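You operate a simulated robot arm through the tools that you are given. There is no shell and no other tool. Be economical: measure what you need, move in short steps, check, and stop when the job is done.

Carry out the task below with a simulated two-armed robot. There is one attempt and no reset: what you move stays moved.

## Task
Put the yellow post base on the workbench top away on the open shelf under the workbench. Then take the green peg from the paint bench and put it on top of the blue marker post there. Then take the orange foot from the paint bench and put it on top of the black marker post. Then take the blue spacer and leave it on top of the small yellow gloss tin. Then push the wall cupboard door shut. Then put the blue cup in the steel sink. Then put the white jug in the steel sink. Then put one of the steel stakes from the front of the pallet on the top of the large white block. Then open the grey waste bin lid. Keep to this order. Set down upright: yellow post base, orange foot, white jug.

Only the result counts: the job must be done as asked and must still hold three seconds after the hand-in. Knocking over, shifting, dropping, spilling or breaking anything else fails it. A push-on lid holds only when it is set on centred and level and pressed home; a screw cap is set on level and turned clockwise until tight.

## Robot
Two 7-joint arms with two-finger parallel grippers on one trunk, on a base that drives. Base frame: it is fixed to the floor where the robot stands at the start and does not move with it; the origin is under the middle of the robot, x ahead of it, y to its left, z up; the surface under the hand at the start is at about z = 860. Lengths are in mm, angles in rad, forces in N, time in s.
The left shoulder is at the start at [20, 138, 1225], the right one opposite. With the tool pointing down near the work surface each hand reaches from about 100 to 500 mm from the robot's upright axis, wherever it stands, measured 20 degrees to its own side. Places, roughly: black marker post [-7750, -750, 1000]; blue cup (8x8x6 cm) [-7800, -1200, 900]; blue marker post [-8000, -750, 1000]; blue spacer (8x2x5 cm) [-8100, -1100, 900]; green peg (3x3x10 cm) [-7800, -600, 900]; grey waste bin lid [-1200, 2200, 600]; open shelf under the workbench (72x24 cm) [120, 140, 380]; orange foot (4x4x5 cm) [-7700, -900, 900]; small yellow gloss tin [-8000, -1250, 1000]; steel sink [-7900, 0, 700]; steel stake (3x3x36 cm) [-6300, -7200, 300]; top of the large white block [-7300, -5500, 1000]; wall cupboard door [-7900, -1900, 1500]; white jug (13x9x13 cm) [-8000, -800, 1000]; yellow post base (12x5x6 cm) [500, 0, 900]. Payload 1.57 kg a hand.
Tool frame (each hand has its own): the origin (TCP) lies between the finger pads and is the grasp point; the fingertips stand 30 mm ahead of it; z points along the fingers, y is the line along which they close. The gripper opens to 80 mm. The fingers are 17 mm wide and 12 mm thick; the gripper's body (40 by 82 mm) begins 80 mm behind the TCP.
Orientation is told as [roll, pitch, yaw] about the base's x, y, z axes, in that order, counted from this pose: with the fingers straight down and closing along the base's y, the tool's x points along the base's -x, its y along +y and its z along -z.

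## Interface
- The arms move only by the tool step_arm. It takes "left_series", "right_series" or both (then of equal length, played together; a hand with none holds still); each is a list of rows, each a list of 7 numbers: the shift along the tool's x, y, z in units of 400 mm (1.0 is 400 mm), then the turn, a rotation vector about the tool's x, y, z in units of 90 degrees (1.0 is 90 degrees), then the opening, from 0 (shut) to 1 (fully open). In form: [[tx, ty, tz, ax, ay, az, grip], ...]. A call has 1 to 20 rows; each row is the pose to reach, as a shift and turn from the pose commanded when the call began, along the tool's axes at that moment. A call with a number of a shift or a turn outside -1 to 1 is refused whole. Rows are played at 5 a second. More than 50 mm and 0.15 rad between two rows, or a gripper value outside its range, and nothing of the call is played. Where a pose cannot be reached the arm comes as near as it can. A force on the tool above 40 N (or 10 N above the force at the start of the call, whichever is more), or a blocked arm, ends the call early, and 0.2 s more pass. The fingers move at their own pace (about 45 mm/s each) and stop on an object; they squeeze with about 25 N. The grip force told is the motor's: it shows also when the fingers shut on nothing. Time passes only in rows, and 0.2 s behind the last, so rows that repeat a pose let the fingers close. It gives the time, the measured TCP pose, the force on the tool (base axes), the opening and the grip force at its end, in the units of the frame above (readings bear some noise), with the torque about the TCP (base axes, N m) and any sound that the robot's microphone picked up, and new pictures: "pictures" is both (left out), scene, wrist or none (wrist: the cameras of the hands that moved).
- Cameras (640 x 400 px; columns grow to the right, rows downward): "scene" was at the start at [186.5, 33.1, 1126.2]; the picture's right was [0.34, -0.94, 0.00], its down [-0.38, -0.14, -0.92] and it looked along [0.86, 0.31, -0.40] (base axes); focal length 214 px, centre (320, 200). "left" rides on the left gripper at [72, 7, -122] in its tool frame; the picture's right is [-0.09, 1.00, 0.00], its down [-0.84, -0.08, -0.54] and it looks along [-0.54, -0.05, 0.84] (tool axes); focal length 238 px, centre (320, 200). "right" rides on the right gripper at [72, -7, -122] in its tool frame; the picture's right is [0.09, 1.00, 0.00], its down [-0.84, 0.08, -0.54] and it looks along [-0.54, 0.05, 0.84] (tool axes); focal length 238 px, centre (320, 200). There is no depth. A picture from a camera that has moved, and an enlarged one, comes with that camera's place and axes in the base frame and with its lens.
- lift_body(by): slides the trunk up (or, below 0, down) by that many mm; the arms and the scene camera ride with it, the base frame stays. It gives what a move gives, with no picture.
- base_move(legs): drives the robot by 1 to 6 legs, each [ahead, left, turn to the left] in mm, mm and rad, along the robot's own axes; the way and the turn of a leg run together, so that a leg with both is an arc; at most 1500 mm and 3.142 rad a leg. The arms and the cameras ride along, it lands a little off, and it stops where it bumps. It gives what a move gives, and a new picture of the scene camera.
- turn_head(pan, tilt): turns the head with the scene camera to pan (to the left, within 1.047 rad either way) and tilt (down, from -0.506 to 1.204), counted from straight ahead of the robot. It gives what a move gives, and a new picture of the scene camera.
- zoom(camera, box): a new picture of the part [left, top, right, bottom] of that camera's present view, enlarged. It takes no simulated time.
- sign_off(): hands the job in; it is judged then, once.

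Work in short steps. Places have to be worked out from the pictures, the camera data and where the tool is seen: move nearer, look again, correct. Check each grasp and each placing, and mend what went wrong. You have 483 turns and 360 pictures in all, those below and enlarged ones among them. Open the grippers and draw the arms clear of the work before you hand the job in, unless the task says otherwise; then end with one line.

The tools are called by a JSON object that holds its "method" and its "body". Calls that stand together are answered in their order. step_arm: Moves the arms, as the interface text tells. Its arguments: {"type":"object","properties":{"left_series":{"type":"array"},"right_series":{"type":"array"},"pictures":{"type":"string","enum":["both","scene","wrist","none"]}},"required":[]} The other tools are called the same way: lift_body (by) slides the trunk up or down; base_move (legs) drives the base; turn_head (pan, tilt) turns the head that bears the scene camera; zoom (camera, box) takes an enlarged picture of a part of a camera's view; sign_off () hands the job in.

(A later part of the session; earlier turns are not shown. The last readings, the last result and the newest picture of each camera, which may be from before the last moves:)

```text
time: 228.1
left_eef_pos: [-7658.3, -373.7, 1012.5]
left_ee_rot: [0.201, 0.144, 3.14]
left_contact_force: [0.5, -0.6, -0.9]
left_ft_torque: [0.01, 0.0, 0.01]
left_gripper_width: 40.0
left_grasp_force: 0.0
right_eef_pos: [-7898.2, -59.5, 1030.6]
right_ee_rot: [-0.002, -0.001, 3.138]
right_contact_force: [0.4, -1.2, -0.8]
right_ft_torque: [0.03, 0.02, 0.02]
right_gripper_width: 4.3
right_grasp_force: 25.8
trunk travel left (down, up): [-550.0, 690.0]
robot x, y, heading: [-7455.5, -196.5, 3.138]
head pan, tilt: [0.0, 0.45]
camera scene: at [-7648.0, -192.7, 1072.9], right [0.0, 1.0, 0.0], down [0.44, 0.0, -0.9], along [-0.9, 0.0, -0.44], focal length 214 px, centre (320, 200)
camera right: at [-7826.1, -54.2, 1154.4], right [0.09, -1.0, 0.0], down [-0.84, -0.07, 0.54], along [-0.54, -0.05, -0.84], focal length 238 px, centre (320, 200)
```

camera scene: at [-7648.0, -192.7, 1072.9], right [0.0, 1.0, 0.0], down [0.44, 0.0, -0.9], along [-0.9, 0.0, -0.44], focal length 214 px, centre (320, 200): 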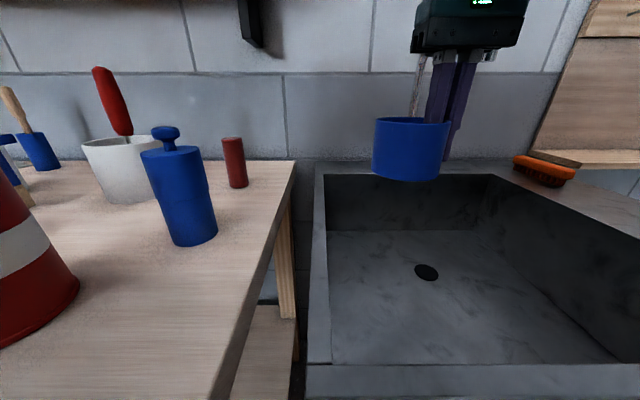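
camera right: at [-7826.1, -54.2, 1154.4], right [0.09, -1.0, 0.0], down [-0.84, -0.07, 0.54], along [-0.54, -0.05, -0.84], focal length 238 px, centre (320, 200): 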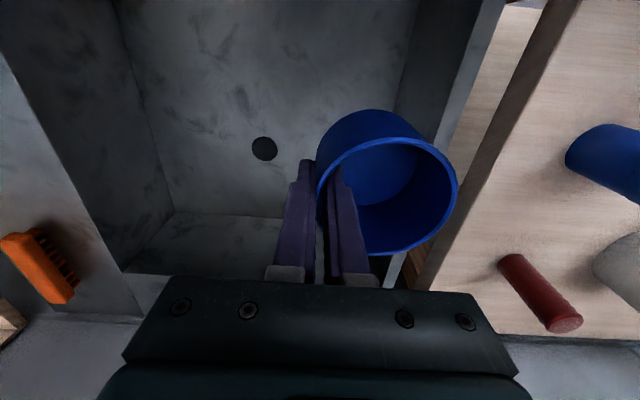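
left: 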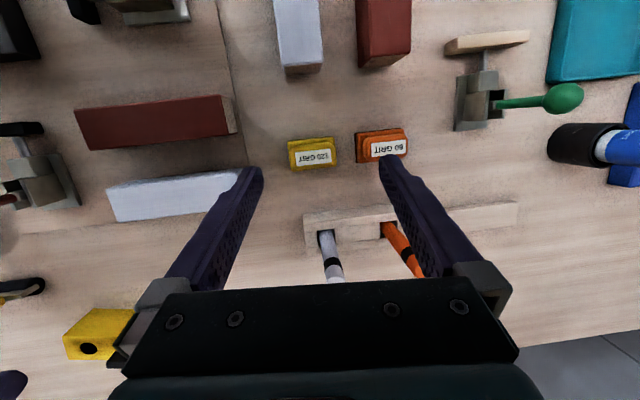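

Basin inner y is about -212..260 and the floor about z 700. I lower the cup in, watching force.

{"method": "step_arm", "body": {"right_series": [[0, 0, 0.1, 0, 0, 0, 0], [0, 0, 0.2, 0, 0, 0, 0], [0, 0, 0.3, 0, 0, 0, 0], [0, 0, 0.4, 0, 0, 0, 0], [0, 0, 0.5, 0, 0, 0, 0], [0, 0, 0.6, 0, 0, 0, 0], [0, 0, 0.6, 0, 0, 0, 0]], "pictures": "both"}}

```text
time: 229.7
left_eef_pos: [-7657.5, -373.3, 1013.2]
left_ee_rot: [0.203, 0.143, 3.138]
left_contact_force: [0.0, 0.2, 0.3]
left_ft_torque: [0.04, -0.05, -0.03]
left_gripper_width: 40.1
left_grasp_force: 0.0
right_eef_pos: [-7895.9, -59.7, 793.2]
right_ee_rot: [-0.002, -0.001, 3.137]
right_contact_force: [0.1, 0.0, -1.5]
right_ft_torque: [0.06, 0.04, 0.03]
right_gripper_width: 3.9
right_grasp_force: 24.5
trunk travel left (down, up): [-550.0, 690.0]
robot x, y, heading: [-7454.7, -194.5, 3.139]
head pan, tilt: [0.0, 0.45]
camera scene: at [-7648.0, -192.6, 1072.9], right [0.0, 1.0, 0.0], down [0.44, 0.0, -0.9], along [-0.9, 0.0, -0.44], focal length 214 px, centre (320, 200)
camera right: at [-7824.7, -54.8, 915.1], right [0.09, -1.0, 0.0], down [-0.84, -0.07, 0.54], along [-0.54, -0.05, -0.84], focal length 238 px, centre (320, 200)
```

scene: 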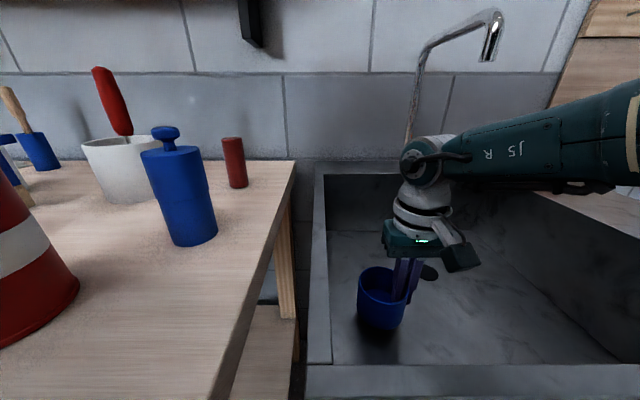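
right: 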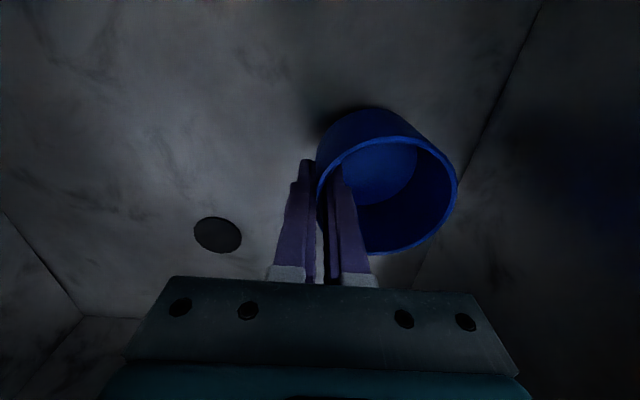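

Clear. I keep creeping down until contact.

{"method": "step_arm", "body": {"right_series": [[0, 0, 0.03, 0, 0, 0, 0], [0, 0, 0.06, 0, 0, 0, 0], [0, 0, 0.09, 0, 0, 0, 0], [0, 0, 0.11, 0, 0, 0, 0], [0, 0, 0.12, 0, 0, 0, 0]], "pictures": "none"}}

{"method": "step_arm", "body": {"right_series": [[0, 0, 0.008, 0, 0, 0, 0], [0, 0, 0.016, 0, 0, 0, 0], [0, 0, 0.024, 0, 0, 0, 0]], "pictures": "none"}}

```text
time: 231.0
left_eef_pos: [-7658.5, -372.5, 1012.7]
left_ee_rot: [0.202, 0.143, 3.141]
left_contact_force: [-0.2, -0.4, -0.9]
left_ft_torque: [-0.01, -0.03, -0.03]
left_gripper_width: 40.0
left_grasp_force: 0.0
right_eef_pos: [-7886.3, -55.9, 763.5]
right_ee_rot: [0.0, -0.006, 3.138]
right_contact_force: [1.8, 0.2, 20.6]
right_ft_torque: [-0.32, -0.24, 0.06]
right_gripper_width: 2.3
right_grasp_force: 23.4
right hand out of reach, approached as far as the arm can: row 2, 3, 4, 5
trunk travel left (down, up): [-550.0, 690.0]
robot x, y, heading: [-7456.2, -192.9, 3.139]
head pan, tilt: [0.0, 0.45]
stopped in row 5 (right hand): the force on the tool passed its limit at 42 N (the readings are from after the stop); the commanded pose is now the measured one
```

```text
time: 231.4
left_eef_pos: [-7657.6, -373.1, 1013.2]
left_ee_rot: [0.2, 0.143, 3.142]
left_contact_force: [-0.8, 1.3, 0.8]
left_ft_torque: [-0.03, 0.01, 0.01]
left_gripper_width: 39.9
left_grasp_force: 0.1
right_eef_pos: [-7887.3, -57.0, 762.8]
right_ee_rot: [0.002, -0.007, 3.138]
right_contact_force: [3.6, 2.3, 17.6]
right_ft_torque: [-0.22, -0.24, 0.06]
right_gripper_width: 2.1
right_grasp_force: 23.6
trunk travel left (down, up): [-550.0, 690.0]
robot x, y, heading: [-7455.3, -193.1, 3.135]
head pan, tilt: [0.0, 0.45]
stopped in row 1 (right hand): the force on the tool passed its limit at 45 N (the readings are from after the stop); the commanded pose is now the measured one
```

Contact at 763 (floor ≈ 723). I ease up, open and rise out.

{"method": "step_arm", "body": {"right_series": [[0, 0, -0.006, 0, 0, 0, 0], [0, 0, -0.006, 0, 0, 0, 0.25], [0, 0, -0.006, 0, 0, 0, 0.5], [0, 0, -0.006, 0, 0, 0, 0.5], [0, 0, -0.1, 0, 0, 0, 0.5], [0, 0, -0.2, 0, 0, 0, 0.5], [0, 0, -0.3, 0, 0, 0, 0.5], [0, 0, -0.4, 0, 0, 0, 0.5], [0, 0, -0.5, 0, 0, 0, 0.5], [0, 0, -0.6, 0, 0, 0, 0.5], [0, 0, -0.65, 0, 0, 0, 0.5]], "pictures": "both"}}

```text
time: 233.8
left_eef_pos: [-7656.9, -373.4, 1012.7]
left_ee_rot: [0.201, 0.144, 3.142]
left_contact_force: [-0.1, 0.5, 0.2]
left_ft_torque: [-0.01, -0.01, -0.04]
left_gripper_width: 40.1
left_grasp_force: 0.1
right_eef_pos: [-7885.8, -57.4, 1021.8]
right_ee_rot: [0.004, -0.003, 3.138]
right_contact_force: [-0.1, 0.9, -0.4]
right_ft_torque: [0.0, -0.01, 0.01]
right_gripper_width: 40.0
right_grasp_force: 0.1
trunk travel left (down, up): [-550.0, 690.0]
robot x, y, heading: [-7457.1, -193.0, 3.137]
head pan, tilt: [0.0, 0.45]
camera scene: at [-7647.9, -192.7, 1072.9], right [0.0, 1.0, 0.0], down [0.44, 0.0, -0.9], along [-0.9, 0.0, -0.44], focal length 214 px, centre (320, 200)
camera right: at [-7814.1, -50.1, 1143.6], right [0.09, -1.0, 0.0], down [-0.84, -0.07, 0.55], along [-0.54, -0.05, -0.84], focal length 238 px, centre (320, 200)
```

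scene: 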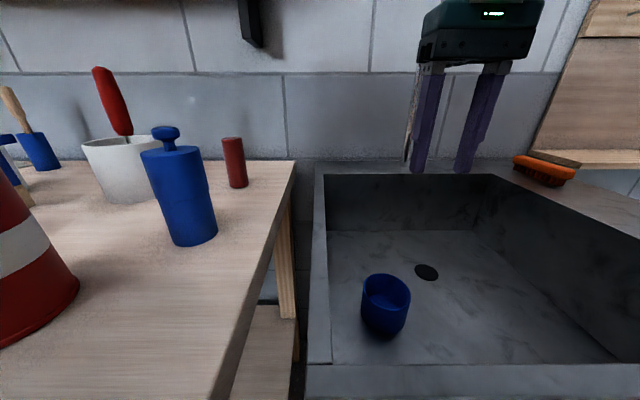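
right: 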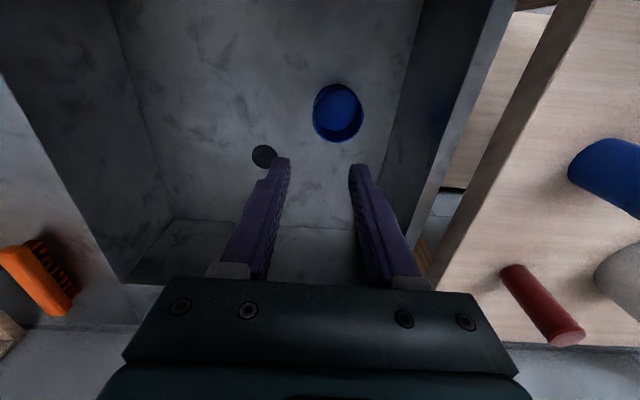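

Cup is upright in the sink. Now the jug: I raise the trunk, back away and drive in front of it.

{"method": "lift_body", "body": {"by": 140}}

{"method": "base_move", "body": {"legs": [[-250, 0, 0], [0, 775, 0], [150, 0, 0]]}}

{"method": "step_arm", "body": {"right_series": [[0, 0, 0, 0, 0, 0, 0.6]], "pictures": "wrist"}}

```text
time: 235.5
left_eef_pos: [-7657.3, -373.1, 1152.9]
left_ee_rot: [0.202, 0.145, 3.14]
left_contact_force: [0.1, 0.6, -0.3]
left_ft_torque: [0.01, 0.02, -0.01]
left_gripper_width: 40.0
left_grasp_force: 0.0
right_eef_pos: [-7885.4, -55.3, 1161.2]
right_ee_rot: [0.003, -0.003, 3.137]
right_contact_force: [0.5, -0.2, 0.6]
right_ft_torque: [-0.02, 0.01, 0.0]
right_gripper_width: 40.2
right_grasp_force: 0.0
trunk travel left (down, up): [-690.0, 550.0]
robot x, y, heading: [-7456.9, -196.6, 3.138]
head pan, tilt: [0.0, 0.45]
```

```text
time: 242.1
left_eef_pos: [-7565.4, -1154.2, 1152.4]
left_ee_rot: [0.202, 0.145, 3.139]
left_contact_force: [0.4, -0.4, -0.6]
left_ft_torque: [-0.01, -0.04, 0.01]
left_gripper_width: 39.8
left_grasp_force: 0.1
right_eef_pos: [-7793.1, -836.3, 1161.3]
right_ee_rot: [0.002, -0.003, 3.135]
right_contact_force: [-0.8, -0.7, -0.2]
right_ft_torque: [0.0, 0.0, -0.01]
right_gripper_width: 40.0
right_grasp_force: 0.1
trunk travel left (down, up): [-690.0, 550.0]
robot x, y, heading: [-7361.3, -975.1, 3.135]
head pan, tilt: [0.0, 0.45]
camera scene: at [-7555.3, -973.0, 1212.9], right [0.01, 1.0, 0.0], down [0.44, 0.0, -0.9], along [-0.9, 0.01, -0.44], focal length 214 px, centre (320, 200)
```

scene: 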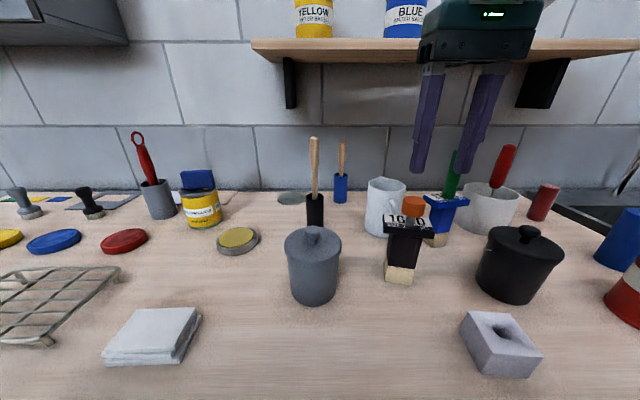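

```text
time: 242.5
left_eef_pos: [-7565.6, -1153.3, 1152.8]
left_ee_rot: [0.202, 0.146, 3.139]
left_contact_force: [-0.3, 0.0, 0.0]
left_ft_torque: [0.0, 0.03, -0.02]
left_gripper_width: 40.1
left_grasp_force: 0.0
right_eef_pos: [-7792.6, -836.2, 1161.2]
right_ee_rot: [0.004, -0.003, 3.137]
right_contact_force: [0.1, 0.1, 0.6]
right_ft_torque: [-0.05, -0.04, -0.03]
right_gripper_width: 48.1
right_grasp_force: 0.1
trunk travel left (down, up): [-690.0, 550.0]
robot x, y, heading: [-7364.7, -974.1, 3.135]
head pan, tilt: [0.0, 0.45]
camera right: at [-7721.3, -830.0, 1283.1], right [0.09, -1.0, 0.0], down [-0.84, -0.07, 0.55], along [-0.54, -0.05, -0.84], focal length 238 px, centre (320, 200)
```

right: 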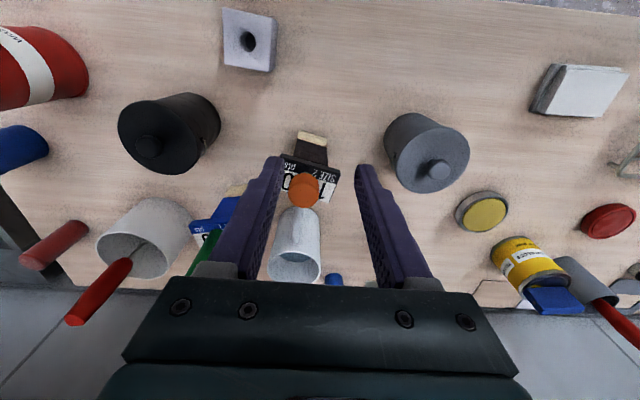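

I drive 130 ahead for a closer wrist view of the jug.

{"method": "base_move", "body": {"legs": [[135, 0, 0]]}}

{"method": "step_arm", "body": {"right_series": [[0, 0, 0, 0, 0, 0, 0.6]], "pictures": "wrist"}}

{"method": "zoom", "body": {"camera": "scene", "box": [330, 140, 530, 300]}}

```text
time: 243.8
left_eef_pos: [-7696.0, -1153.4, 1152.9]
left_ee_rot: [0.202, 0.144, 3.142]
left_contact_force: [-0.5, 0.6, 0.0]
left_ft_torque: [0.04, 0.01, -0.01]
left_gripper_width: 40.0
left_grasp_force: 0.0
right_eef_pos: [-7923.9, -835.7, 1160.0]
right_ee_rot: [0.004, -0.005, 3.138]
right_contact_force: [-0.3, -0.4, -0.1]
right_ft_torque: [-0.02, 0.0, 0.03]
right_gripper_width: 48.1
right_grasp_force: 0.0
trunk travel left (down, up): [-690.0, 550.0]
robot x, y, heading: [-7497.1, -978.2, 3.135]
head pan, tilt: [0.0, 0.45]
camera scene: at [-7688.0, -973.0, 1212.9], right [0.0, 1.0, 0.0], down [0.44, 0.0, -0.9], along [-0.9, 0.0, -0.44], focal length 214 px, centre (320, 200)
```

scene: 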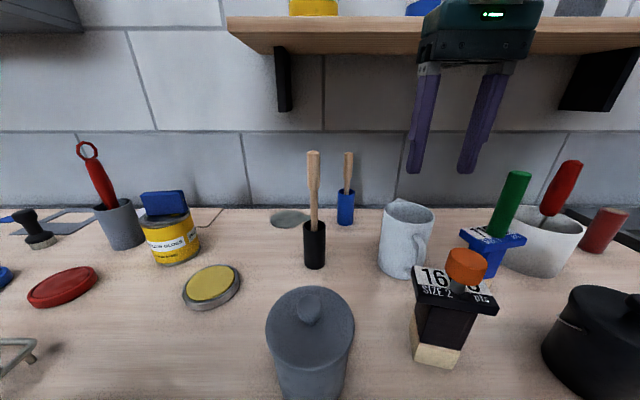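

```text
time: 244.2
left_eef_pos: [-7696.6, -1153.5, 1152.3]
left_ee_rot: [0.202, 0.146, -3.142]
left_contact_force: [0.2, 0.2, 0.6]
left_ft_torque: [-0.01, 0.0, 0.0]
left_gripper_width: 39.8
left_grasp_force: 0.0
right_eef_pos: [-7925.2, -837.4, 1161.2]
right_ee_rot: [0.004, -0.002, 3.139]
right_contact_force: [0.3, 0.3, 0.9]
right_ft_torque: [0.0, 0.01, -0.01]
right_gripper_width: 48.1
right_grasp_force: 0.0
trunk travel left (down, up): [-690.0, 550.0]
robot x, y, heading: [-7499.8, -971.8, 3.138]
head pan, tilt: [0.0, 0.45]
camera right: at [-7854.4, -830.5, 1283.0], right [0.09, -1.0, 0.0], down [-0.84, -0.07, 0.55], along [-0.54, -0.05, -0.84], focal length 238 px, centre (320, 200)
```

right: 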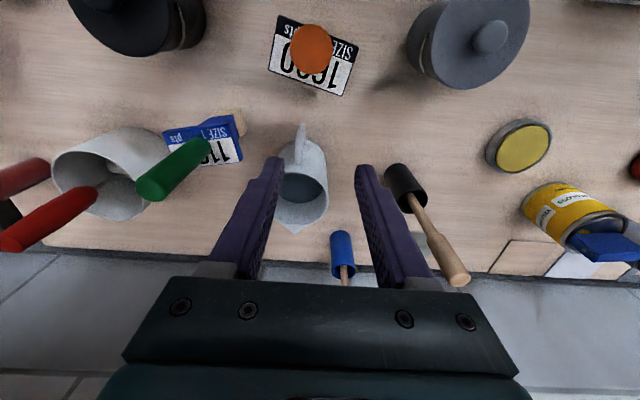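

```text
2.50 times, centred on (430, 220) of scene
camera zoom: at [-7688.0, -973.0, 1212.9], right [0.0, 1.0, 0.0], down [0.44, 0.0, -0.9], along [-0.9, 0.0, -0.44], focal length 536 px, centre (45, 150)
```

zoom: 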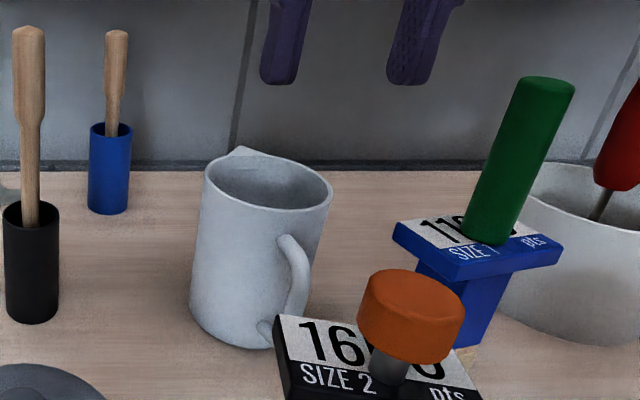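

Jug rim centre ≈(-8004,-822), r≈42, rim z≈1033, handle toward me. I'll grip the -y wall at y≈-862. I drive 79 ahead, shift, and descend partway.

{"method": "base_move", "body": {"legs": [[79, 0, 0]]}}

{"method": "step_arm", "body": {"right_series": [[0, 0.03, 0, 0, 0, 0, 0.6], [0, 0.06, 0.05, 0, 0, 0, 0.6], [0, 0.06, 0.15, 0, 0, 0, 0.6], [0, 0.06, 0.19, 0, 0, 0, 0.6], [0, 0.06, 0.19, 0, 0, 0, 0.6]], "pictures": "both"}}

```text
time: 245.2
left_eef_pos: [-7777.7, -1152.1, 1152.6]
left_ee_rot: [0.203, 0.145, 3.139]
left_contact_force: [-0.5, 0.3, 0.7]
left_ft_torque: [0.03, 0.01, -0.03]
left_gripper_width: 40.0
left_grasp_force: 0.0
right_eef_pos: [-8006.4, -835.6, 1161.3]
right_ee_rot: [0.004, -0.003, 3.136]
right_contact_force: [0.0, 0.3, 0.3]
right_ft_torque: [-0.01, 0.0, -0.02]
right_gripper_width: 48.1
right_grasp_force: 0.0
trunk travel left (down, up): [-690.0, 550.0]
robot x, y, heading: [-7575.3, -975.4, 3.135]
head pan, tilt: [0.0, 0.45]
camera scene: at [-7768.1, -972.3, 1212.9], right [0.01, 1.0, 0.0], down [0.44, 0.0, -0.9], along [-0.9, 0.0, -0.44], focal length 214 px, centre (320, 200)
```

scene: 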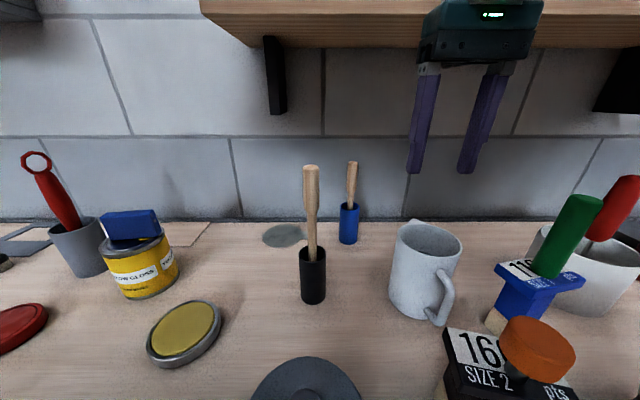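

```text
time: 246.4
left_eef_pos: [-7778.7, -1152.6, 1153.1]
left_ee_rot: [0.202, 0.143, 3.139]
left_contact_force: [0.8, -0.1, -0.3]
left_ft_torque: [0.02, -0.03, -0.03]
left_gripper_width: 40.0
left_grasp_force: 0.1
right_eef_pos: [-8007.4, -860.8, 1084.5]
right_ee_rot: [0.003, -0.002, 3.137]
right_contact_force: [-0.5, 0.8, 0.5]
right_ft_torque: [-0.01, 0.0, -0.01]
right_gripper_width: 48.0
right_grasp_force: 0.1
trunk travel left (down, up): [-690.0, 550.0]
robot x, y, heading: [-7577.7, -971.5, 3.137]
head pan, tilt: [0.0, 0.45]
camera scene: at [-7768.1, -972.3, 1212.9], right [0.01, 1.0, 0.0], down [0.44, 0.0, -0.9], along [-0.9, 0.0, -0.44], focal length 214 px, centre (320, 200)
camera right: at [-7935.9, -853.5, 1206.5], right [0.09, -1.0, 0.0], down [-0.84, -0.07, 0.54], along [-0.54, -0.05, -0.84], focal length 238 px, centre (320, 200)
```

scene: 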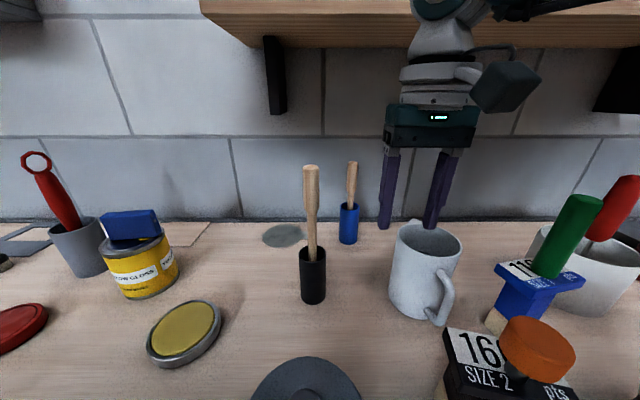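
right: 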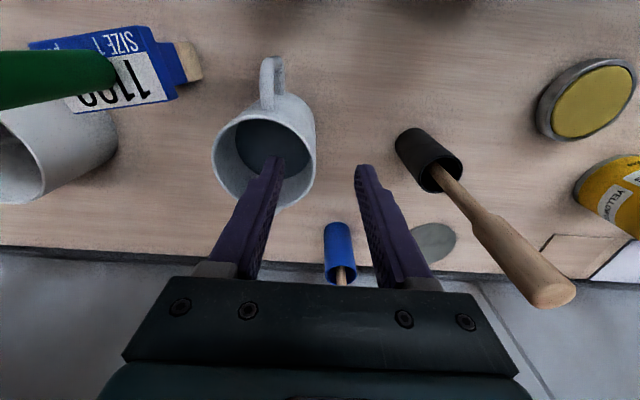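

I refine by 8 mm (wall at y≈-853), then descend and grip.

{"method": "step_arm", "body": {"right_series": [[-0.012, -0.02, 0, 0, 0, 0, 0.6], [-0.012, -0.02, 0.06, 0, 0, 0, 0.6], [-0.012, -0.02, 0.12, 0, 0, 0, 0.6], [-0.012, -0.02, 0.185, 0, 0, 0, 0.6], [-0.012, -0.02, 0.185, 0, 0, 0, 0.6]], "pictures": "both"}}

```text
time: 247.6
left_eef_pos: [-7777.7, -1152.6, 1152.6]
left_ee_rot: [0.202, 0.145, 3.14]
left_contact_force: [0.1, 0.3, -0.7]
left_ft_torque: [0.01, 0.01, 0.02]
left_gripper_width: 39.6
left_grasp_force: 0.1
right_eef_pos: [-8011.4, -849.7, 1010.2]
right_ee_rot: [0.004, -0.003, 3.137]
right_contact_force: [0.9, 0.1, 0.2]
right_ft_torque: [0.02, 0.02, -0.02]
right_gripper_width: 48.0
right_grasp_force: 0.0
trunk travel left (down, up): [-690.0, 550.0]
robot x, y, heading: [-7572.8, -972.0, 3.137]
head pan, tilt: [0.0, 0.45]
camera scene: at [-7768.1, -972.3, 1212.9], right [0.01, 1.0, 0.0], down [0.44, 0.0, -0.9], along [-0.9, 0.0, -0.44], focal length 214 px, centre (320, 200)
camera right: at [-7940.2, -843.9, 1131.9], right [0.09, -1.0, 0.0], down [-0.84, -0.07, 0.55], along [-0.54, -0.05, -0.84], focal length 238 px, centre (320, 200)
```

scene: 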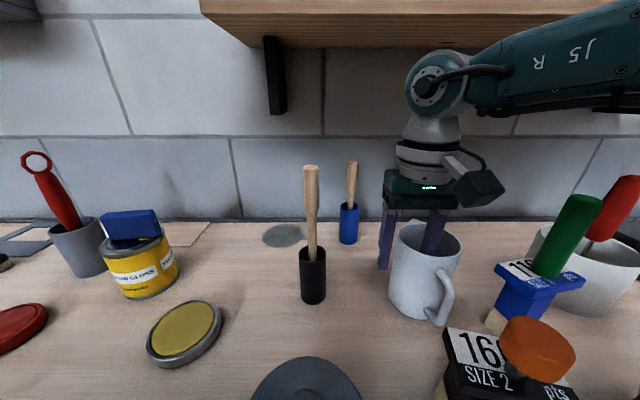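
right: 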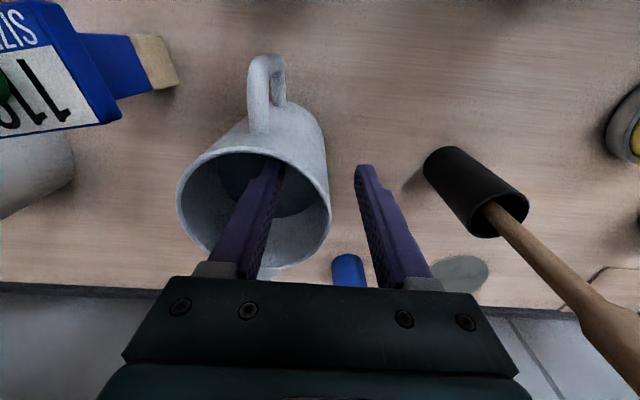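

Finger is inside, the wall is between the fingers. I close.

{"method": "step_arm", "body": {"right_series": [[0, 0, 0, 0, 0, 0, 0.3], [0, 0, 0, 0, 0, 0, 0], [0, 0, 0, 0, 0, 0, 0], [0, 0, 0, 0, 0, 0, 0], [0, 0, -0.02, 0, 0, 0, 0], [0, 0, -0.04, 0, 0, 0, 0], [0, 0, -0.04, 0, 0, 0, 0]], "pictures": "both"}}

```text
time: 249.2
left_eef_pos: [-7778.3, -1151.9, 1153.6]
left_ee_rot: [0.203, 0.144, 3.141]
left_contact_force: [-0.3, -0.4, 0.3]
left_ft_torque: [0.02, -0.03, 0.01]
left_gripper_width: 39.9
left_grasp_force: 0.0
right_eef_pos: [-8011.1, -850.6, 1026.0]
right_ee_rot: [0.002, -0.001, 3.138]
right_contact_force: [0.2, 0.0, -5.2]
right_ft_torque: [-0.12, 0.02, 0.0]
right_gripper_width: 5.6
right_grasp_force: 25.0
trunk travel left (down, up): [-690.0, 550.0]
robot x, y, heading: [-7572.2, -978.0, 3.14]
head pan, tilt: [0.0, 0.45]
camera scene: at [-7767.9, -972.4, 1212.8], right [0.01, 1.0, 0.0], down [0.44, 0.0, -0.9], along [-0.9, 0.0, -0.44], focal length 214 px, centre (320, 200)
camera right: at [-7940.2, -844.9, 1148.4], right [0.09, -1.0, 0.0], down [-0.84, -0.07, 0.54], along [-0.54, -0.05, -0.84], focal length 238 px, centre (320, 200)
```

scene: 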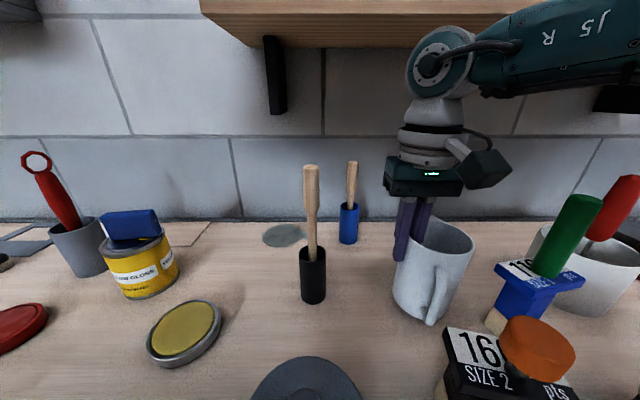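
right: 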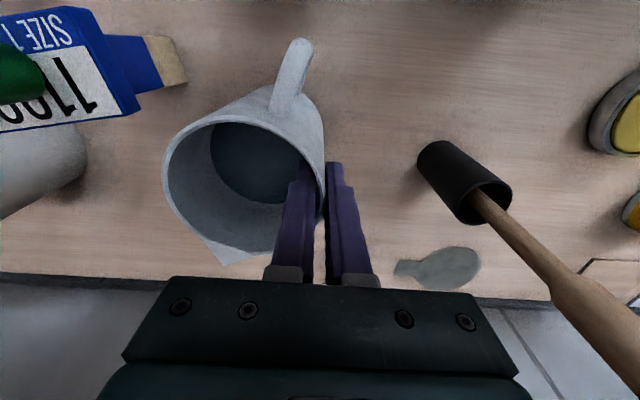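

Jug held (~5 N). I raise the trunk 220 so its bottom clears the foot and peg, then back off.

{"method": "lift_body", "body": {"by": 230}}

{"method": "base_move", "body": {"legs": [[-400, 0, 0]]}}

```text
time: 251.7
left_eef_pos: [-7777.5, -1152.5, 1383.9]
left_ee_rot: [0.201, 0.144, 3.139]
left_contact_force: [0.4, -0.2, 0.3]
left_ft_torque: [-0.02, 0.01, -0.01]
left_gripper_width: 39.8
left_grasp_force: 0.0
right_eef_pos: [-8012.6, -851.5, 1256.3]
right_ee_rot: [0.002, -0.002, 3.136]
right_contact_force: [0.4, -0.4, -4.4]
right_ft_torque: [-0.13, 0.03, 0.01]
right_gripper_width: 5.4
right_grasp_force: 25.4
trunk travel left (down, up): [-920.0, 320.0]
robot x, y, heading: [-7575.0, -975.2, 3.142]
head pan, tilt: [0.0, 0.45]
```

```text
time: 254.2
left_eef_pos: [-7370.3, -1155.1, 1383.1]
left_ee_rot: [0.202, 0.145, 3.137]
left_contact_force: [-0.5, -0.7, -0.5]
left_ft_torque: [0.01, 0.02, 0.03]
left_gripper_width: 39.8
left_grasp_force: 0.0
right_eef_pos: [-7602.5, -851.9, 1256.6]
right_ee_rot: [0.004, -0.007, 3.133]
right_contact_force: [0.5, -0.5, -4.0]
right_ft_torque: [-0.12, 0.02, 0.0]
right_gripper_width: 5.5
right_grasp_force: 24.8
trunk travel left (down, up): [-920.0, 320.0]
robot x, y, heading: [-7168.1, -978.4, 3.131]
head pan, tilt: [0.0, 0.45]
camera scene: at [-7359.4, -974.4, 1442.8], right [0.01, 1.0, 0.0], down [0.44, 0.0, -0.9], along [-0.9, 0.01, -0.44], focal length 214 px, centre (320, 200)
```

scene: 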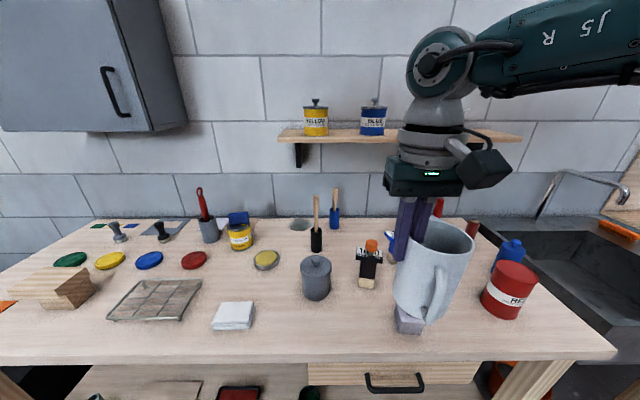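

The jug hangs upright. I drive to the sink and place it over the right half of the basin.

{"method": "base_move", "body": {"legs": [[0, -912, 0.005], [298, 0, 0]]}}

{"method": "lift_body", "body": {"by": -250}}

{"method": "step_arm", "body": {"right_series": [[0, 0, 0, 0, 0, 0, 0]], "pictures": "both"}}

```text
time: 260.6
left_eef_pos: [-7661.8, -262.3, 1383.6]
left_ee_rot: [0.201, 0.144, -3.122]
left_contact_force: [0.0, -0.3, -1.1]
left_ft_torque: [0.0, 0.01, -0.05]
left_gripper_width: 40.0
left_grasp_force: 0.0
right_eef_pos: [-7903.9, 34.5, 1256.3]
right_ee_rot: [0.003, -0.002, -3.125]
right_contact_force: [0.6, -0.2, -4.2]
right_ft_torque: [-0.14, -0.01, 0.01]
right_gripper_width: 5.5
right_grasp_force: 24.9
trunk travel left (down, up): [-920.0, 320.0]
robot x, y, heading: [-7466.9, -80.2, -3.124]
head pan, tilt: [0.0, 0.45]
camera scene: at [-7657.0, -81.2, 1442.8], right [-0.02, 1.0, 0.0], down [0.44, 0.01, -0.9], along [-0.9, -0.02, -0.44], focal length 214 px, centre (320, 200)
```

scene: 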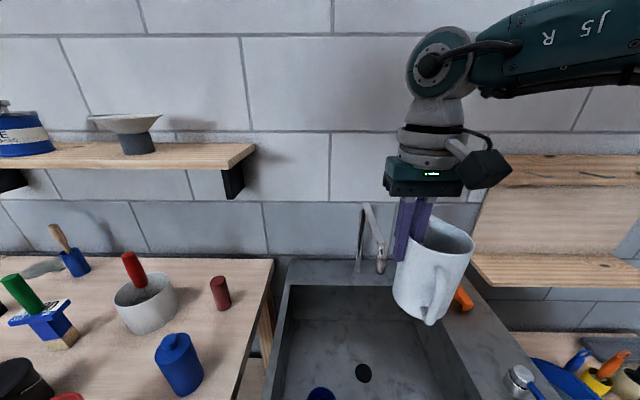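

```text
time: 263.1
left_eef_pos: [-7662.1, -262.2, 1133.4]
left_ee_rot: [0.203, 0.144, -3.121]
left_contact_force: [-0.6, -1.3, -0.5]
left_ft_torque: [0.02, 0.01, -0.01]
left_gripper_width: 39.8
left_grasp_force: 0.2
right_eef_pos: [-7903.6, 35.6, 1006.9]
right_ee_rot: [0.005, -0.003, -3.124]
right_contact_force: [0.1, 1.3, -4.6]
right_ft_torque: [-0.18, 0.01, -0.03]
right_gripper_width: 5.5
right_grasp_force: 25.7
trunk travel left (down, up): [-670.0, 570.0]
robot x, y, heading: [-7463.3, -75.7, -3.134]
head pan, tilt: [0.0, 0.45]
```

```text
time: 263.6
left_eef_pos: [-7663.0, -262.2, 1133.6]
left_ee_rot: [0.202, 0.145, -3.12]
left_contact_force: [0.7, 0.3, 0.1]
left_ft_torque: [-0.03, -0.04, 0.01]
left_gripper_width: 40.0
left_grasp_force: 0.0
right_eef_pos: [-7902.7, 35.1, 1006.7]
right_ee_rot: [0.003, -0.004, -3.123]
right_contact_force: [0.0, -0.4, -4.5]
right_ft_torque: [-0.16, 0.02, 0.02]
right_gripper_width: 5.3
right_grasp_force: 24.6
trunk travel left (down, up): [-670.0, 570.0]
robot x, y, heading: [-7461.9, -78.4, -3.121]
head pan, tilt: [0.0, 0.45]
camera scene: at [-7656.9, -81.3, 1192.8], right [-0.02, 1.0, 0.0], down [0.44, 0.01, -0.9], along [-0.9, -0.02, -0.44], focal length 214 px, centre (320, 200)
camera right: at [-7832.1, 42.5, 1128.3], right [0.11, -0.99, 0.0], down [-0.83, -0.09, 0.54], along [-0.54, -0.06, -0.84], focal length 238 px, centre (320, 200)
```

scene: 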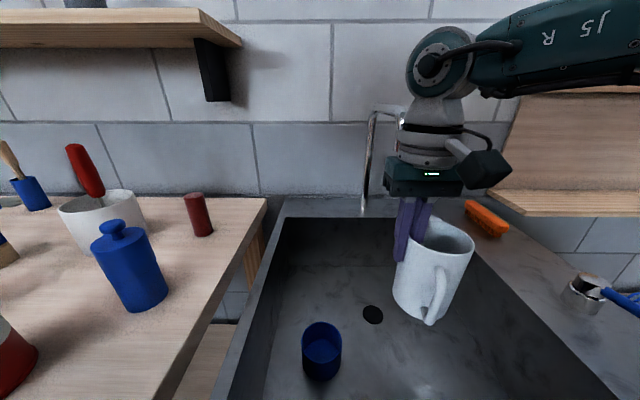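
right: 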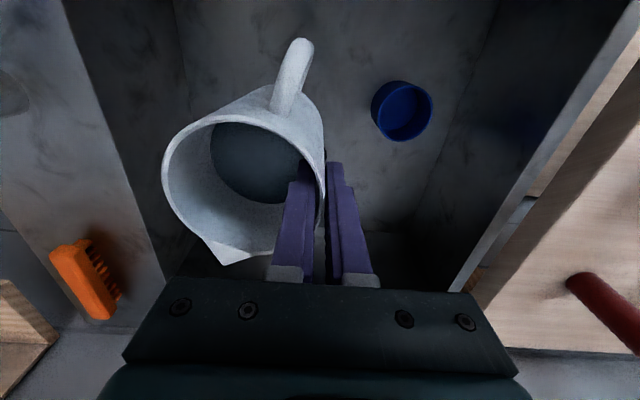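

The jug is clear of the cup and drain. I lower the trunk 140, then creep down.

{"method": "lift_body", "body": {"by": -140}}

{"method": "step_arm", "body": {"right_series": [[0, 0, 0.015, 0, 0, 0, 0], [0, 0, 0.03, 0, 0, 0, 0], [0, 0, 0.045, 0, 0, 0, 0], [0, 0, 0.055, 0, 0, 0, 0], [0, 0, 0.065, 0, 0, 0, 0]], "pictures": "scene"}}

```text
time: 265.2
left_eef_pos: [-7663.2, -261.2, 993.1]
left_ee_rot: [0.202, 0.144, -3.121]
left_contact_force: [0.5, -0.3, -0.4]
left_ft_torque: [0.0, -0.02, -0.01]
left_gripper_width: 40.0
left_grasp_force: 0.0
right_eef_pos: [-7903.2, 35.2, 866.1]
right_ee_rot: [0.003, -0.003, -3.122]
right_contact_force: [0.3, 0.0, -3.8]
right_ft_torque: [-0.17, 0.04, 0.0]
right_gripper_width: 5.3
right_grasp_force: 25.0
trunk travel left (down, up): [-530.0, 710.0]
robot x, y, heading: [-7462.0, -84.8, -3.126]
head pan, tilt: [0.0, 0.45]
```

```text
time: 266.4
left_eef_pos: [-7662.1, -261.9, 993.3]
left_ee_rot: [0.202, 0.144, -3.122]
left_contact_force: [-0.3, -0.2, -0.7]
left_ft_torque: [-0.01, 0.0, -0.04]
left_gripper_width: 40.1
left_grasp_force: 0.0
right_eef_pos: [-7904.3, 35.1, 842.1]
right_ee_rot: [0.002, -0.004, -3.124]
right_contact_force: [3.4, -2.3, 8.1]
right_ft_torque: [0.62, -0.41, -0.2]
right_gripper_width: 5.6
right_grasp_force: 24.7
trunk travel left (down, up): [-530.0, 710.0]
robot x, y, heading: [-7464.2, -78.1, -3.124]
head pan, tilt: [0.0, 0.45]
camera scene: at [-7657.1, -81.2, 1053.2], right [-0.02, 1.0, 0.0], down [0.44, 0.01, -0.9], along [-0.9, -0.02, -0.44], focal length 214 px, centre (320, 200)
```

scene: 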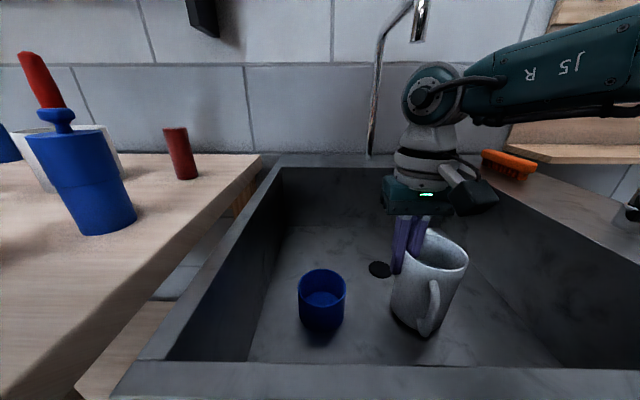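

Contact begins. I press 3 mm more to seat it flat, ease, then open.

{"method": "step_arm", "body": {"right_series": [[0, 0, 0.005, 0, 0, 0, 0], [0, 0, 0.008, 0, 0, 0, 0]], "pictures": "none"}}

{"method": "step_arm", "body": {"right_series": [[0, 0, 0, 0, 0, 0, 0.1], [0, 0, 0, 0, 0, 0, 0.25], [0, 0, 0, 0, 0, 0, 0.45], [0, 0, 0, 0, 0, 0, 0.45], [0, 0, 0, 0, 0, 0, 0.45]], "pictures": "both"}}

```text
time: 267.0
left_eef_pos: [-7662.5, -262.2, 993.2]
left_ee_rot: [0.204, 0.143, -3.121]
left_contact_force: [-0.1, 0.2, 0.2]
left_ft_torque: [0.0, 0.02, -0.03]
left_gripper_width: 40.0
left_grasp_force: 0.0
right_eef_pos: [-7904.6, 34.6, 839.2]
right_ee_rot: [0.006, -0.008, -3.125]
right_contact_force: [3.8, -5.8, 19.8]
right_ft_torque: [1.11, -0.1, -0.11]
right_gripper_width: 6.1
right_grasp_force: 24.9
trunk travel left (down, up): [-530.0, 710.0]
robot x, y, heading: [-7466.4, -73.5, -3.124]
head pan, tilt: [0.0, 0.45]
```

```text
time: 268.2
left_eef_pos: [-7661.5, -261.1, 992.9]
left_ee_rot: [0.201, 0.146, -3.121]
left_contact_force: [-0.3, -0.2, -0.3]
left_ft_torque: [-0.03, 0.0, 0.01]
left_gripper_width: 40.1
left_grasp_force: 0.1
right_eef_pos: [-7903.2, 35.2, 837.6]
right_ee_rot: [0.003, -0.004, -3.124]
right_contact_force: [0.2, 0.2, 0.2]
right_ft_torque: [0.03, 0.01, 0.04]
right_gripper_width: 36.1
right_grasp_force: 0.1
trunk travel left (down, up): [-530.0, 710.0]
robot x, y, heading: [-7465.5, -81.5, -3.118]
head pan, tilt: [0.0, 0.45]
camera scene: at [-7657.2, -81.2, 1052.9], right [-0.02, 1.0, 0.0], down [0.44, 0.01, -0.9], along [-0.9, -0.02, -0.44], focal length 214 px, centre (320, 200)
camera right: at [-7832.3, 42.4, 959.1], right [0.11, -0.99, 0.0], down [-0.83, -0.09, 0.54], along [-0.54, -0.06, -0.84], focal length 238 px, centre (320, 200)
```

scene: 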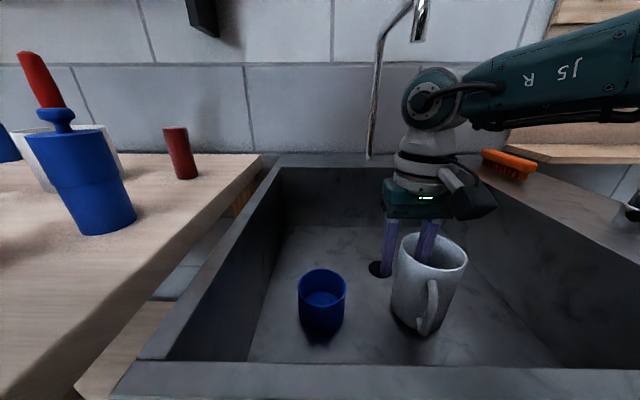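
right: 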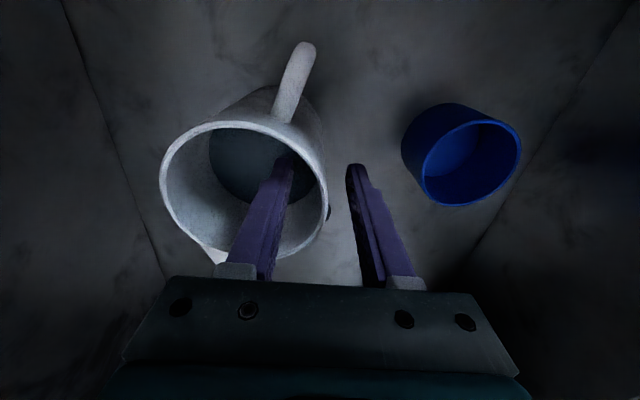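

The jug stands free and upright. I rise straight out and confirm.

{"method": "step_arm", "body": {"right_series": [[0, 0, -0.05, 0, 0, 0, 0.45], [0, 0, -0.15, 0, 0, 0, 0.45], [0, 0, -0.25, 0, 0, 0, 0.45], [0, 0, -0.35, 0, 0, 0, 0.45], [0, 0, -0.4, 0, 0, 0, 0.45]], "pictures": "none"}}

{"method": "lift_body", "body": {"by": 150}}

{"method": "base_move", "body": {"legs": [[-450, 0, 0]]}}

```text
time: 269.4
left_eef_pos: [-7663.0, -262.0, 993.0]
left_ee_rot: [0.202, 0.145, -3.122]
left_contact_force: [0.5, -0.5, 0.2]
left_ft_torque: [0.0, 0.01, 0.0]
left_gripper_width: 39.8
left_grasp_force: 0.0
right_eef_pos: [-7902.4, 33.7, 996.9]
right_ee_rot: [0.003, -0.001, -3.127]
right_contact_force: [-0.2, 0.4, 0.1]
right_ft_torque: [0.05, 0.03, -0.04]
right_gripper_width: 36.1
right_grasp_force: 0.0
trunk travel left (down, up): [-530.0, 710.0]
robot x, y, heading: [-7461.6, -77.2, -3.125]
head pan, tilt: [0.0, 0.45]
```

```text
time: 271.2
left_eef_pos: [-7662.9, -260.8, 1143.1]
left_ee_rot: [0.203, 0.145, -3.119]
left_contact_force: [0.7, 0.4, 0.4]
left_ft_torque: [0.01, 0.04, -0.04]
left_gripper_width: 40.0
left_grasp_force: 0.1
right_eef_pos: [-7901.6, 34.8, 1146.6]
right_ee_rot: [0.004, -0.004, -3.122]
right_contact_force: [-0.2, 0.3, 0.5]
right_ft_torque: [-0.03, 0.02, -0.01]
right_gripper_width: 35.9
right_grasp_force: 0.1
trunk travel left (down, up): [-680.0, 560.0]
robot x, y, heading: [-7464.4, -78.0, -3.127]
head pan, tilt: [0.0, 0.45]
```

```text
time: 273.9
left_eef_pos: [-7207.8, -253.0, 1142.3]
left_ee_rot: [0.204, 0.145, -3.112]
left_contact_force: [-0.9, 1.0, -0.1]
left_ft_torque: [0.0, 0.02, 0.0]
left_gripper_width: 40.0
left_grasp_force: 0.0
right_eef_pos: [-7450.8, 38.4, 1147.5]
right_ee_rot: [0.005, -0.004, -3.116]
right_contact_force: [-0.5, 0.3, -0.3]
right_ft_torque: [0.0, -0.02, 0.02]
right_gripper_width: 35.9
right_grasp_force: 0.0
trunk travel left (down, up): [-680.0, 560.0]
robot x, y, heading: [-7009.4, -71.5, -3.118]
head pan, tilt: [0.0, 0.45]
camera scene: at [-7203.5, -73.1, 1202.9], right [-0.03, 1.0, 0.0], down [0.44, 0.01, -0.9], along [-0.9, -0.02, -0.44], focal length 214 px, centre (320, 200)
```

scene: 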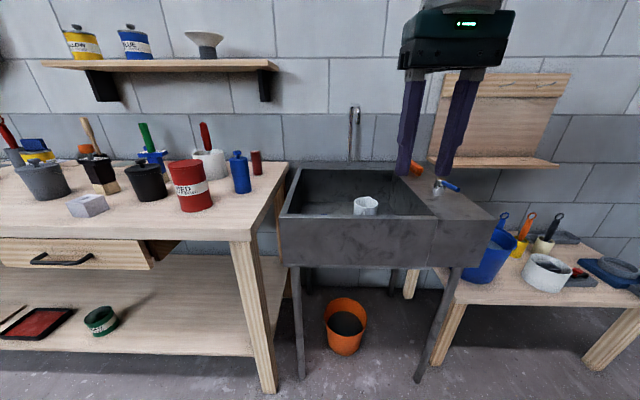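

Jug and cup are in the sink. Next are the stakes: I turn left to face -y and look along the way.

{"method": "base_move", "body": {"legs": [[-100, 0, 0], [0, 0, 1.547]]}}

{"method": "turn_head", "body": {"pan": 0.0, "tilt": 0.25}}

```text
time: 278.9
left_eef_pos: [-6727.3, -261.9, 1143.4]
left_ee_rot: [0.204, 0.145, -1.535]
left_contact_force: [0.3, -0.8, 1.0]
left_ft_torque: [-0.01, 0.02, -0.01]
left_gripper_width: 40.3
left_grasp_force: 0.1
right_eef_pos: [-7019.0, -505.7, 1146.6]
right_ee_rot: [0.004, -0.002, -1.539]
right_contact_force: [-0.3, 0.3, 0.7]
right_ft_torque: [-0.01, -0.02, 0.0]
right_gripper_width: 36.3
right_grasp_force: 0.1
trunk travel left (down, up): [-680.0, 560.0]
robot x, y, heading: [-6912.6, -68.0, -1.54]
head pan, tilt: [0.0, 0.45]
camera scene: at [-6906.0, -257.1, 1202.9], right [-1.0, -0.03, 0.0], down [-0.01, 0.43, -0.9], along [0.03, -0.9, -0.44], focal length 214 px, centre (320, 200)
```

scene: 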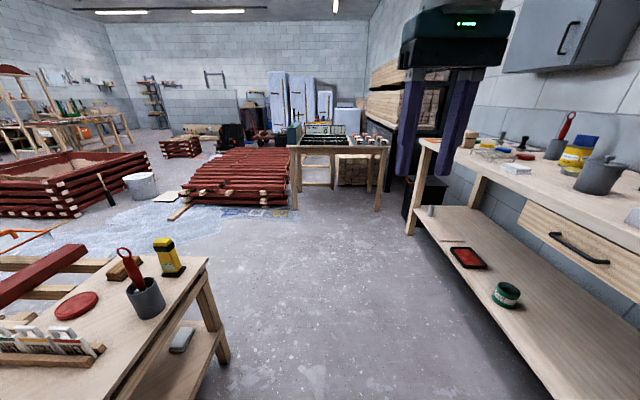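

```text
time: 279.6
left_eef_pos: [-6726.3, -262.4, 1142.7]
left_ee_rot: [0.201, 0.145, -1.536]
left_contact_force: [0.8, 0.4, 0.0]
left_ft_torque: [-0.02, 0.01, -0.03]
left_gripper_width: 40.0
left_grasp_force: 0.1
right_eef_pos: [-7018.8, -506.8, 1146.6]
right_ee_rot: [0.004, -0.003, -1.539]
right_contact_force: [1.1, 0.4, 0.5]
right_ft_torque: [-0.01, 0.02, 0.01]
right_gripper_width: 36.0
right_grasp_force: 0.0
trunk travel left (down, up): [-680.0, 560.0]
robot x, y, heading: [-6908.0, -67.3, -1.543]
head pan, tilt: [0.0, 0.25]
camera scene: at [-6906.0, -258.6, 1221.5], right [-1.0, -0.03, 0.0], down [-0.01, 0.25, -0.97], along [0.03, -0.97, -0.25], focal length 214 px, centre (320, 200)
```

scene: 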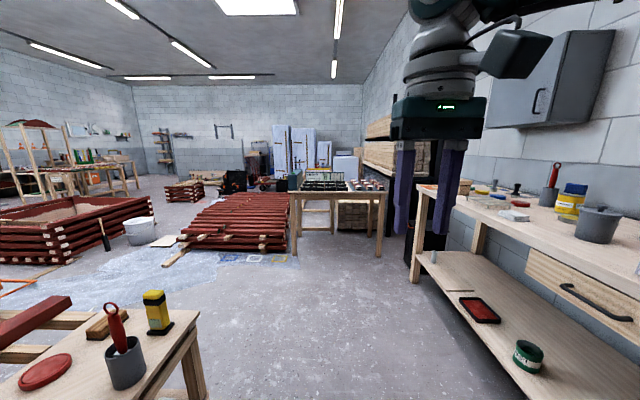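

The way ahead has a table and a lumber pile. I look left for a passage.

{"method": "turn_head", "body": {"pan": 0.7, "tilt": 0.25}}

{"method": "lift_body", "body": {"by": 400}}

{"method": "turn_head", "body": {"pan": 0.2, "tilt": 0.35}}

```text
time: 280.7
left_eef_pos: [-6725.9, -262.3, 1143.6]
left_ee_rot: [0.202, 0.146, -1.537]
left_contact_force: [0.3, 0.2, -0.5]
left_ft_torque: [0.01, 0.01, 0.05]
left_gripper_width: 40.2
left_grasp_force: 0.1
right_eef_pos: [-7019.0, -506.6, 1147.1]
right_ee_rot: [0.004, -0.003, -1.54]
right_contact_force: [-0.6, -0.2, -0.1]
right_ft_torque: [0.01, -0.02, -0.01]
right_gripper_width: 35.9
right_grasp_force: 0.1
trunk travel left (down, up): [-680.0, 560.0]
robot x, y, heading: [-6912.6, -67.8, -1.544]
head pan, tilt: [0.7, 0.25]
camera scene: at [-6846.6, -234.8, 1221.5], right [-0.74, -0.67, 0.0], down [-0.16, 0.18, -0.97], along [0.65, -0.72, -0.25], focal length 214 px, centre (320, 200)
```

scene: 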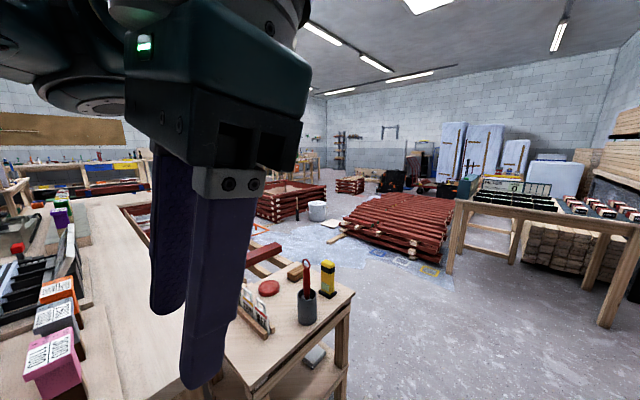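

```text
time: 284.5
left_eef_pos: [-6726.9, -262.6, 1543.0]
left_ee_rot: [0.202, 0.145, -1.536]
left_contact_force: [0.5, 0.2, -0.5]
left_ft_torque: [-0.02, 0.0, 0.01]
left_gripper_width: 39.9
left_grasp_force: 0.0
right_eef_pos: [-7019.4, -506.4, 1547.0]
right_ee_rot: [0.003, -0.003, -1.54]
right_contact_force: [0.2, 0.0, 0.2]
right_ft_torque: [-0.01, 0.05, 0.01]
right_gripper_width: 36.0
right_grasp_force: 0.1
trunk travel left (down, up): [-1080.0, 160.0]
robot x, y, heading: [-6911.6, -67.8, -1.538]
head pan, tilt: [0.7, 0.25]
```

```text
time: 285.5
left_eef_pos: [-6726.8, -261.7, 1542.7]
left_ee_rot: [0.203, 0.145, -1.536]
left_contact_force: [0.5, 0.1, 0.3]
left_ft_torque: [0.04, 0.0, 0.02]
left_gripper_width: 40.0
left_grasp_force: 0.0
right_eef_pos: [-7018.5, -506.6, 1547.3]
right_ee_rot: [0.003, -0.003, -1.538]
right_contact_force: [-0.3, 0.2, 0.2]
right_ft_torque: [0.05, 0.01, -0.03]
right_gripper_width: 36.0
right_grasp_force: 0.1
trunk travel left (down, up): [-1080.0, 160.0]
robot x, y, heading: [-6914.5, -72.8, -1.54]
head pan, tilt: [0.201, 0.351]
camera scene: at [-6887.4, -255.9, 1612.1], right [-0.97, -0.23, 0.0], down [-0.08, 0.33, -0.94], along [0.22, -0.91, -0.34], focal length 214 px, centre (320, 200)
```

scene: 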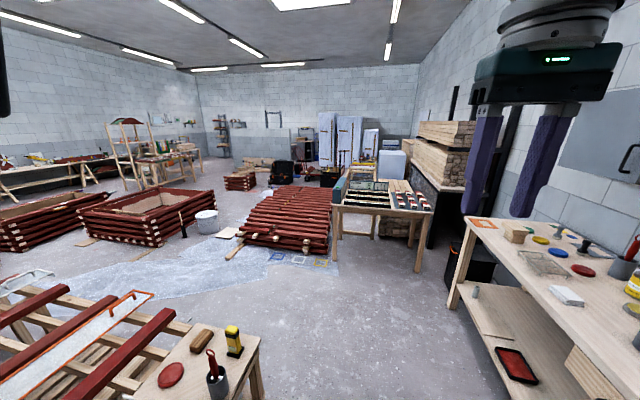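

I zoom toward the far area to find the pallet and white block.

{"method": "zoom", "body": {"camera": "scene", "box": [190, 90, 460, 270]}}

```text
2.22 times, centred on (325, 180) of scene
camera zoom: at [-6887.4, -255.9, 1612.1], right [-0.97, -0.23, 0.0], down [-0.08, 0.33, -0.94], along [0.22, -0.91, -0.34], focal length 477 px, centre (309, 244)
```

zoom: 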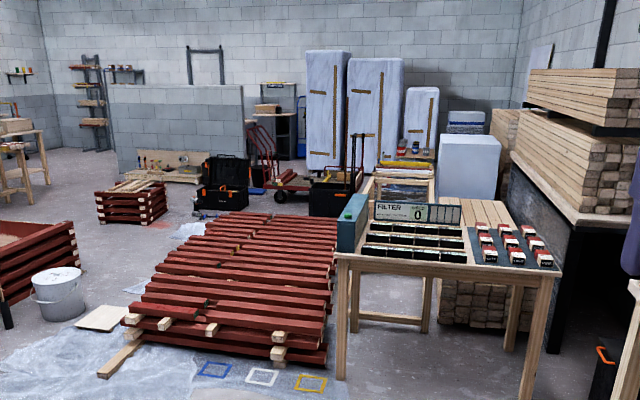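

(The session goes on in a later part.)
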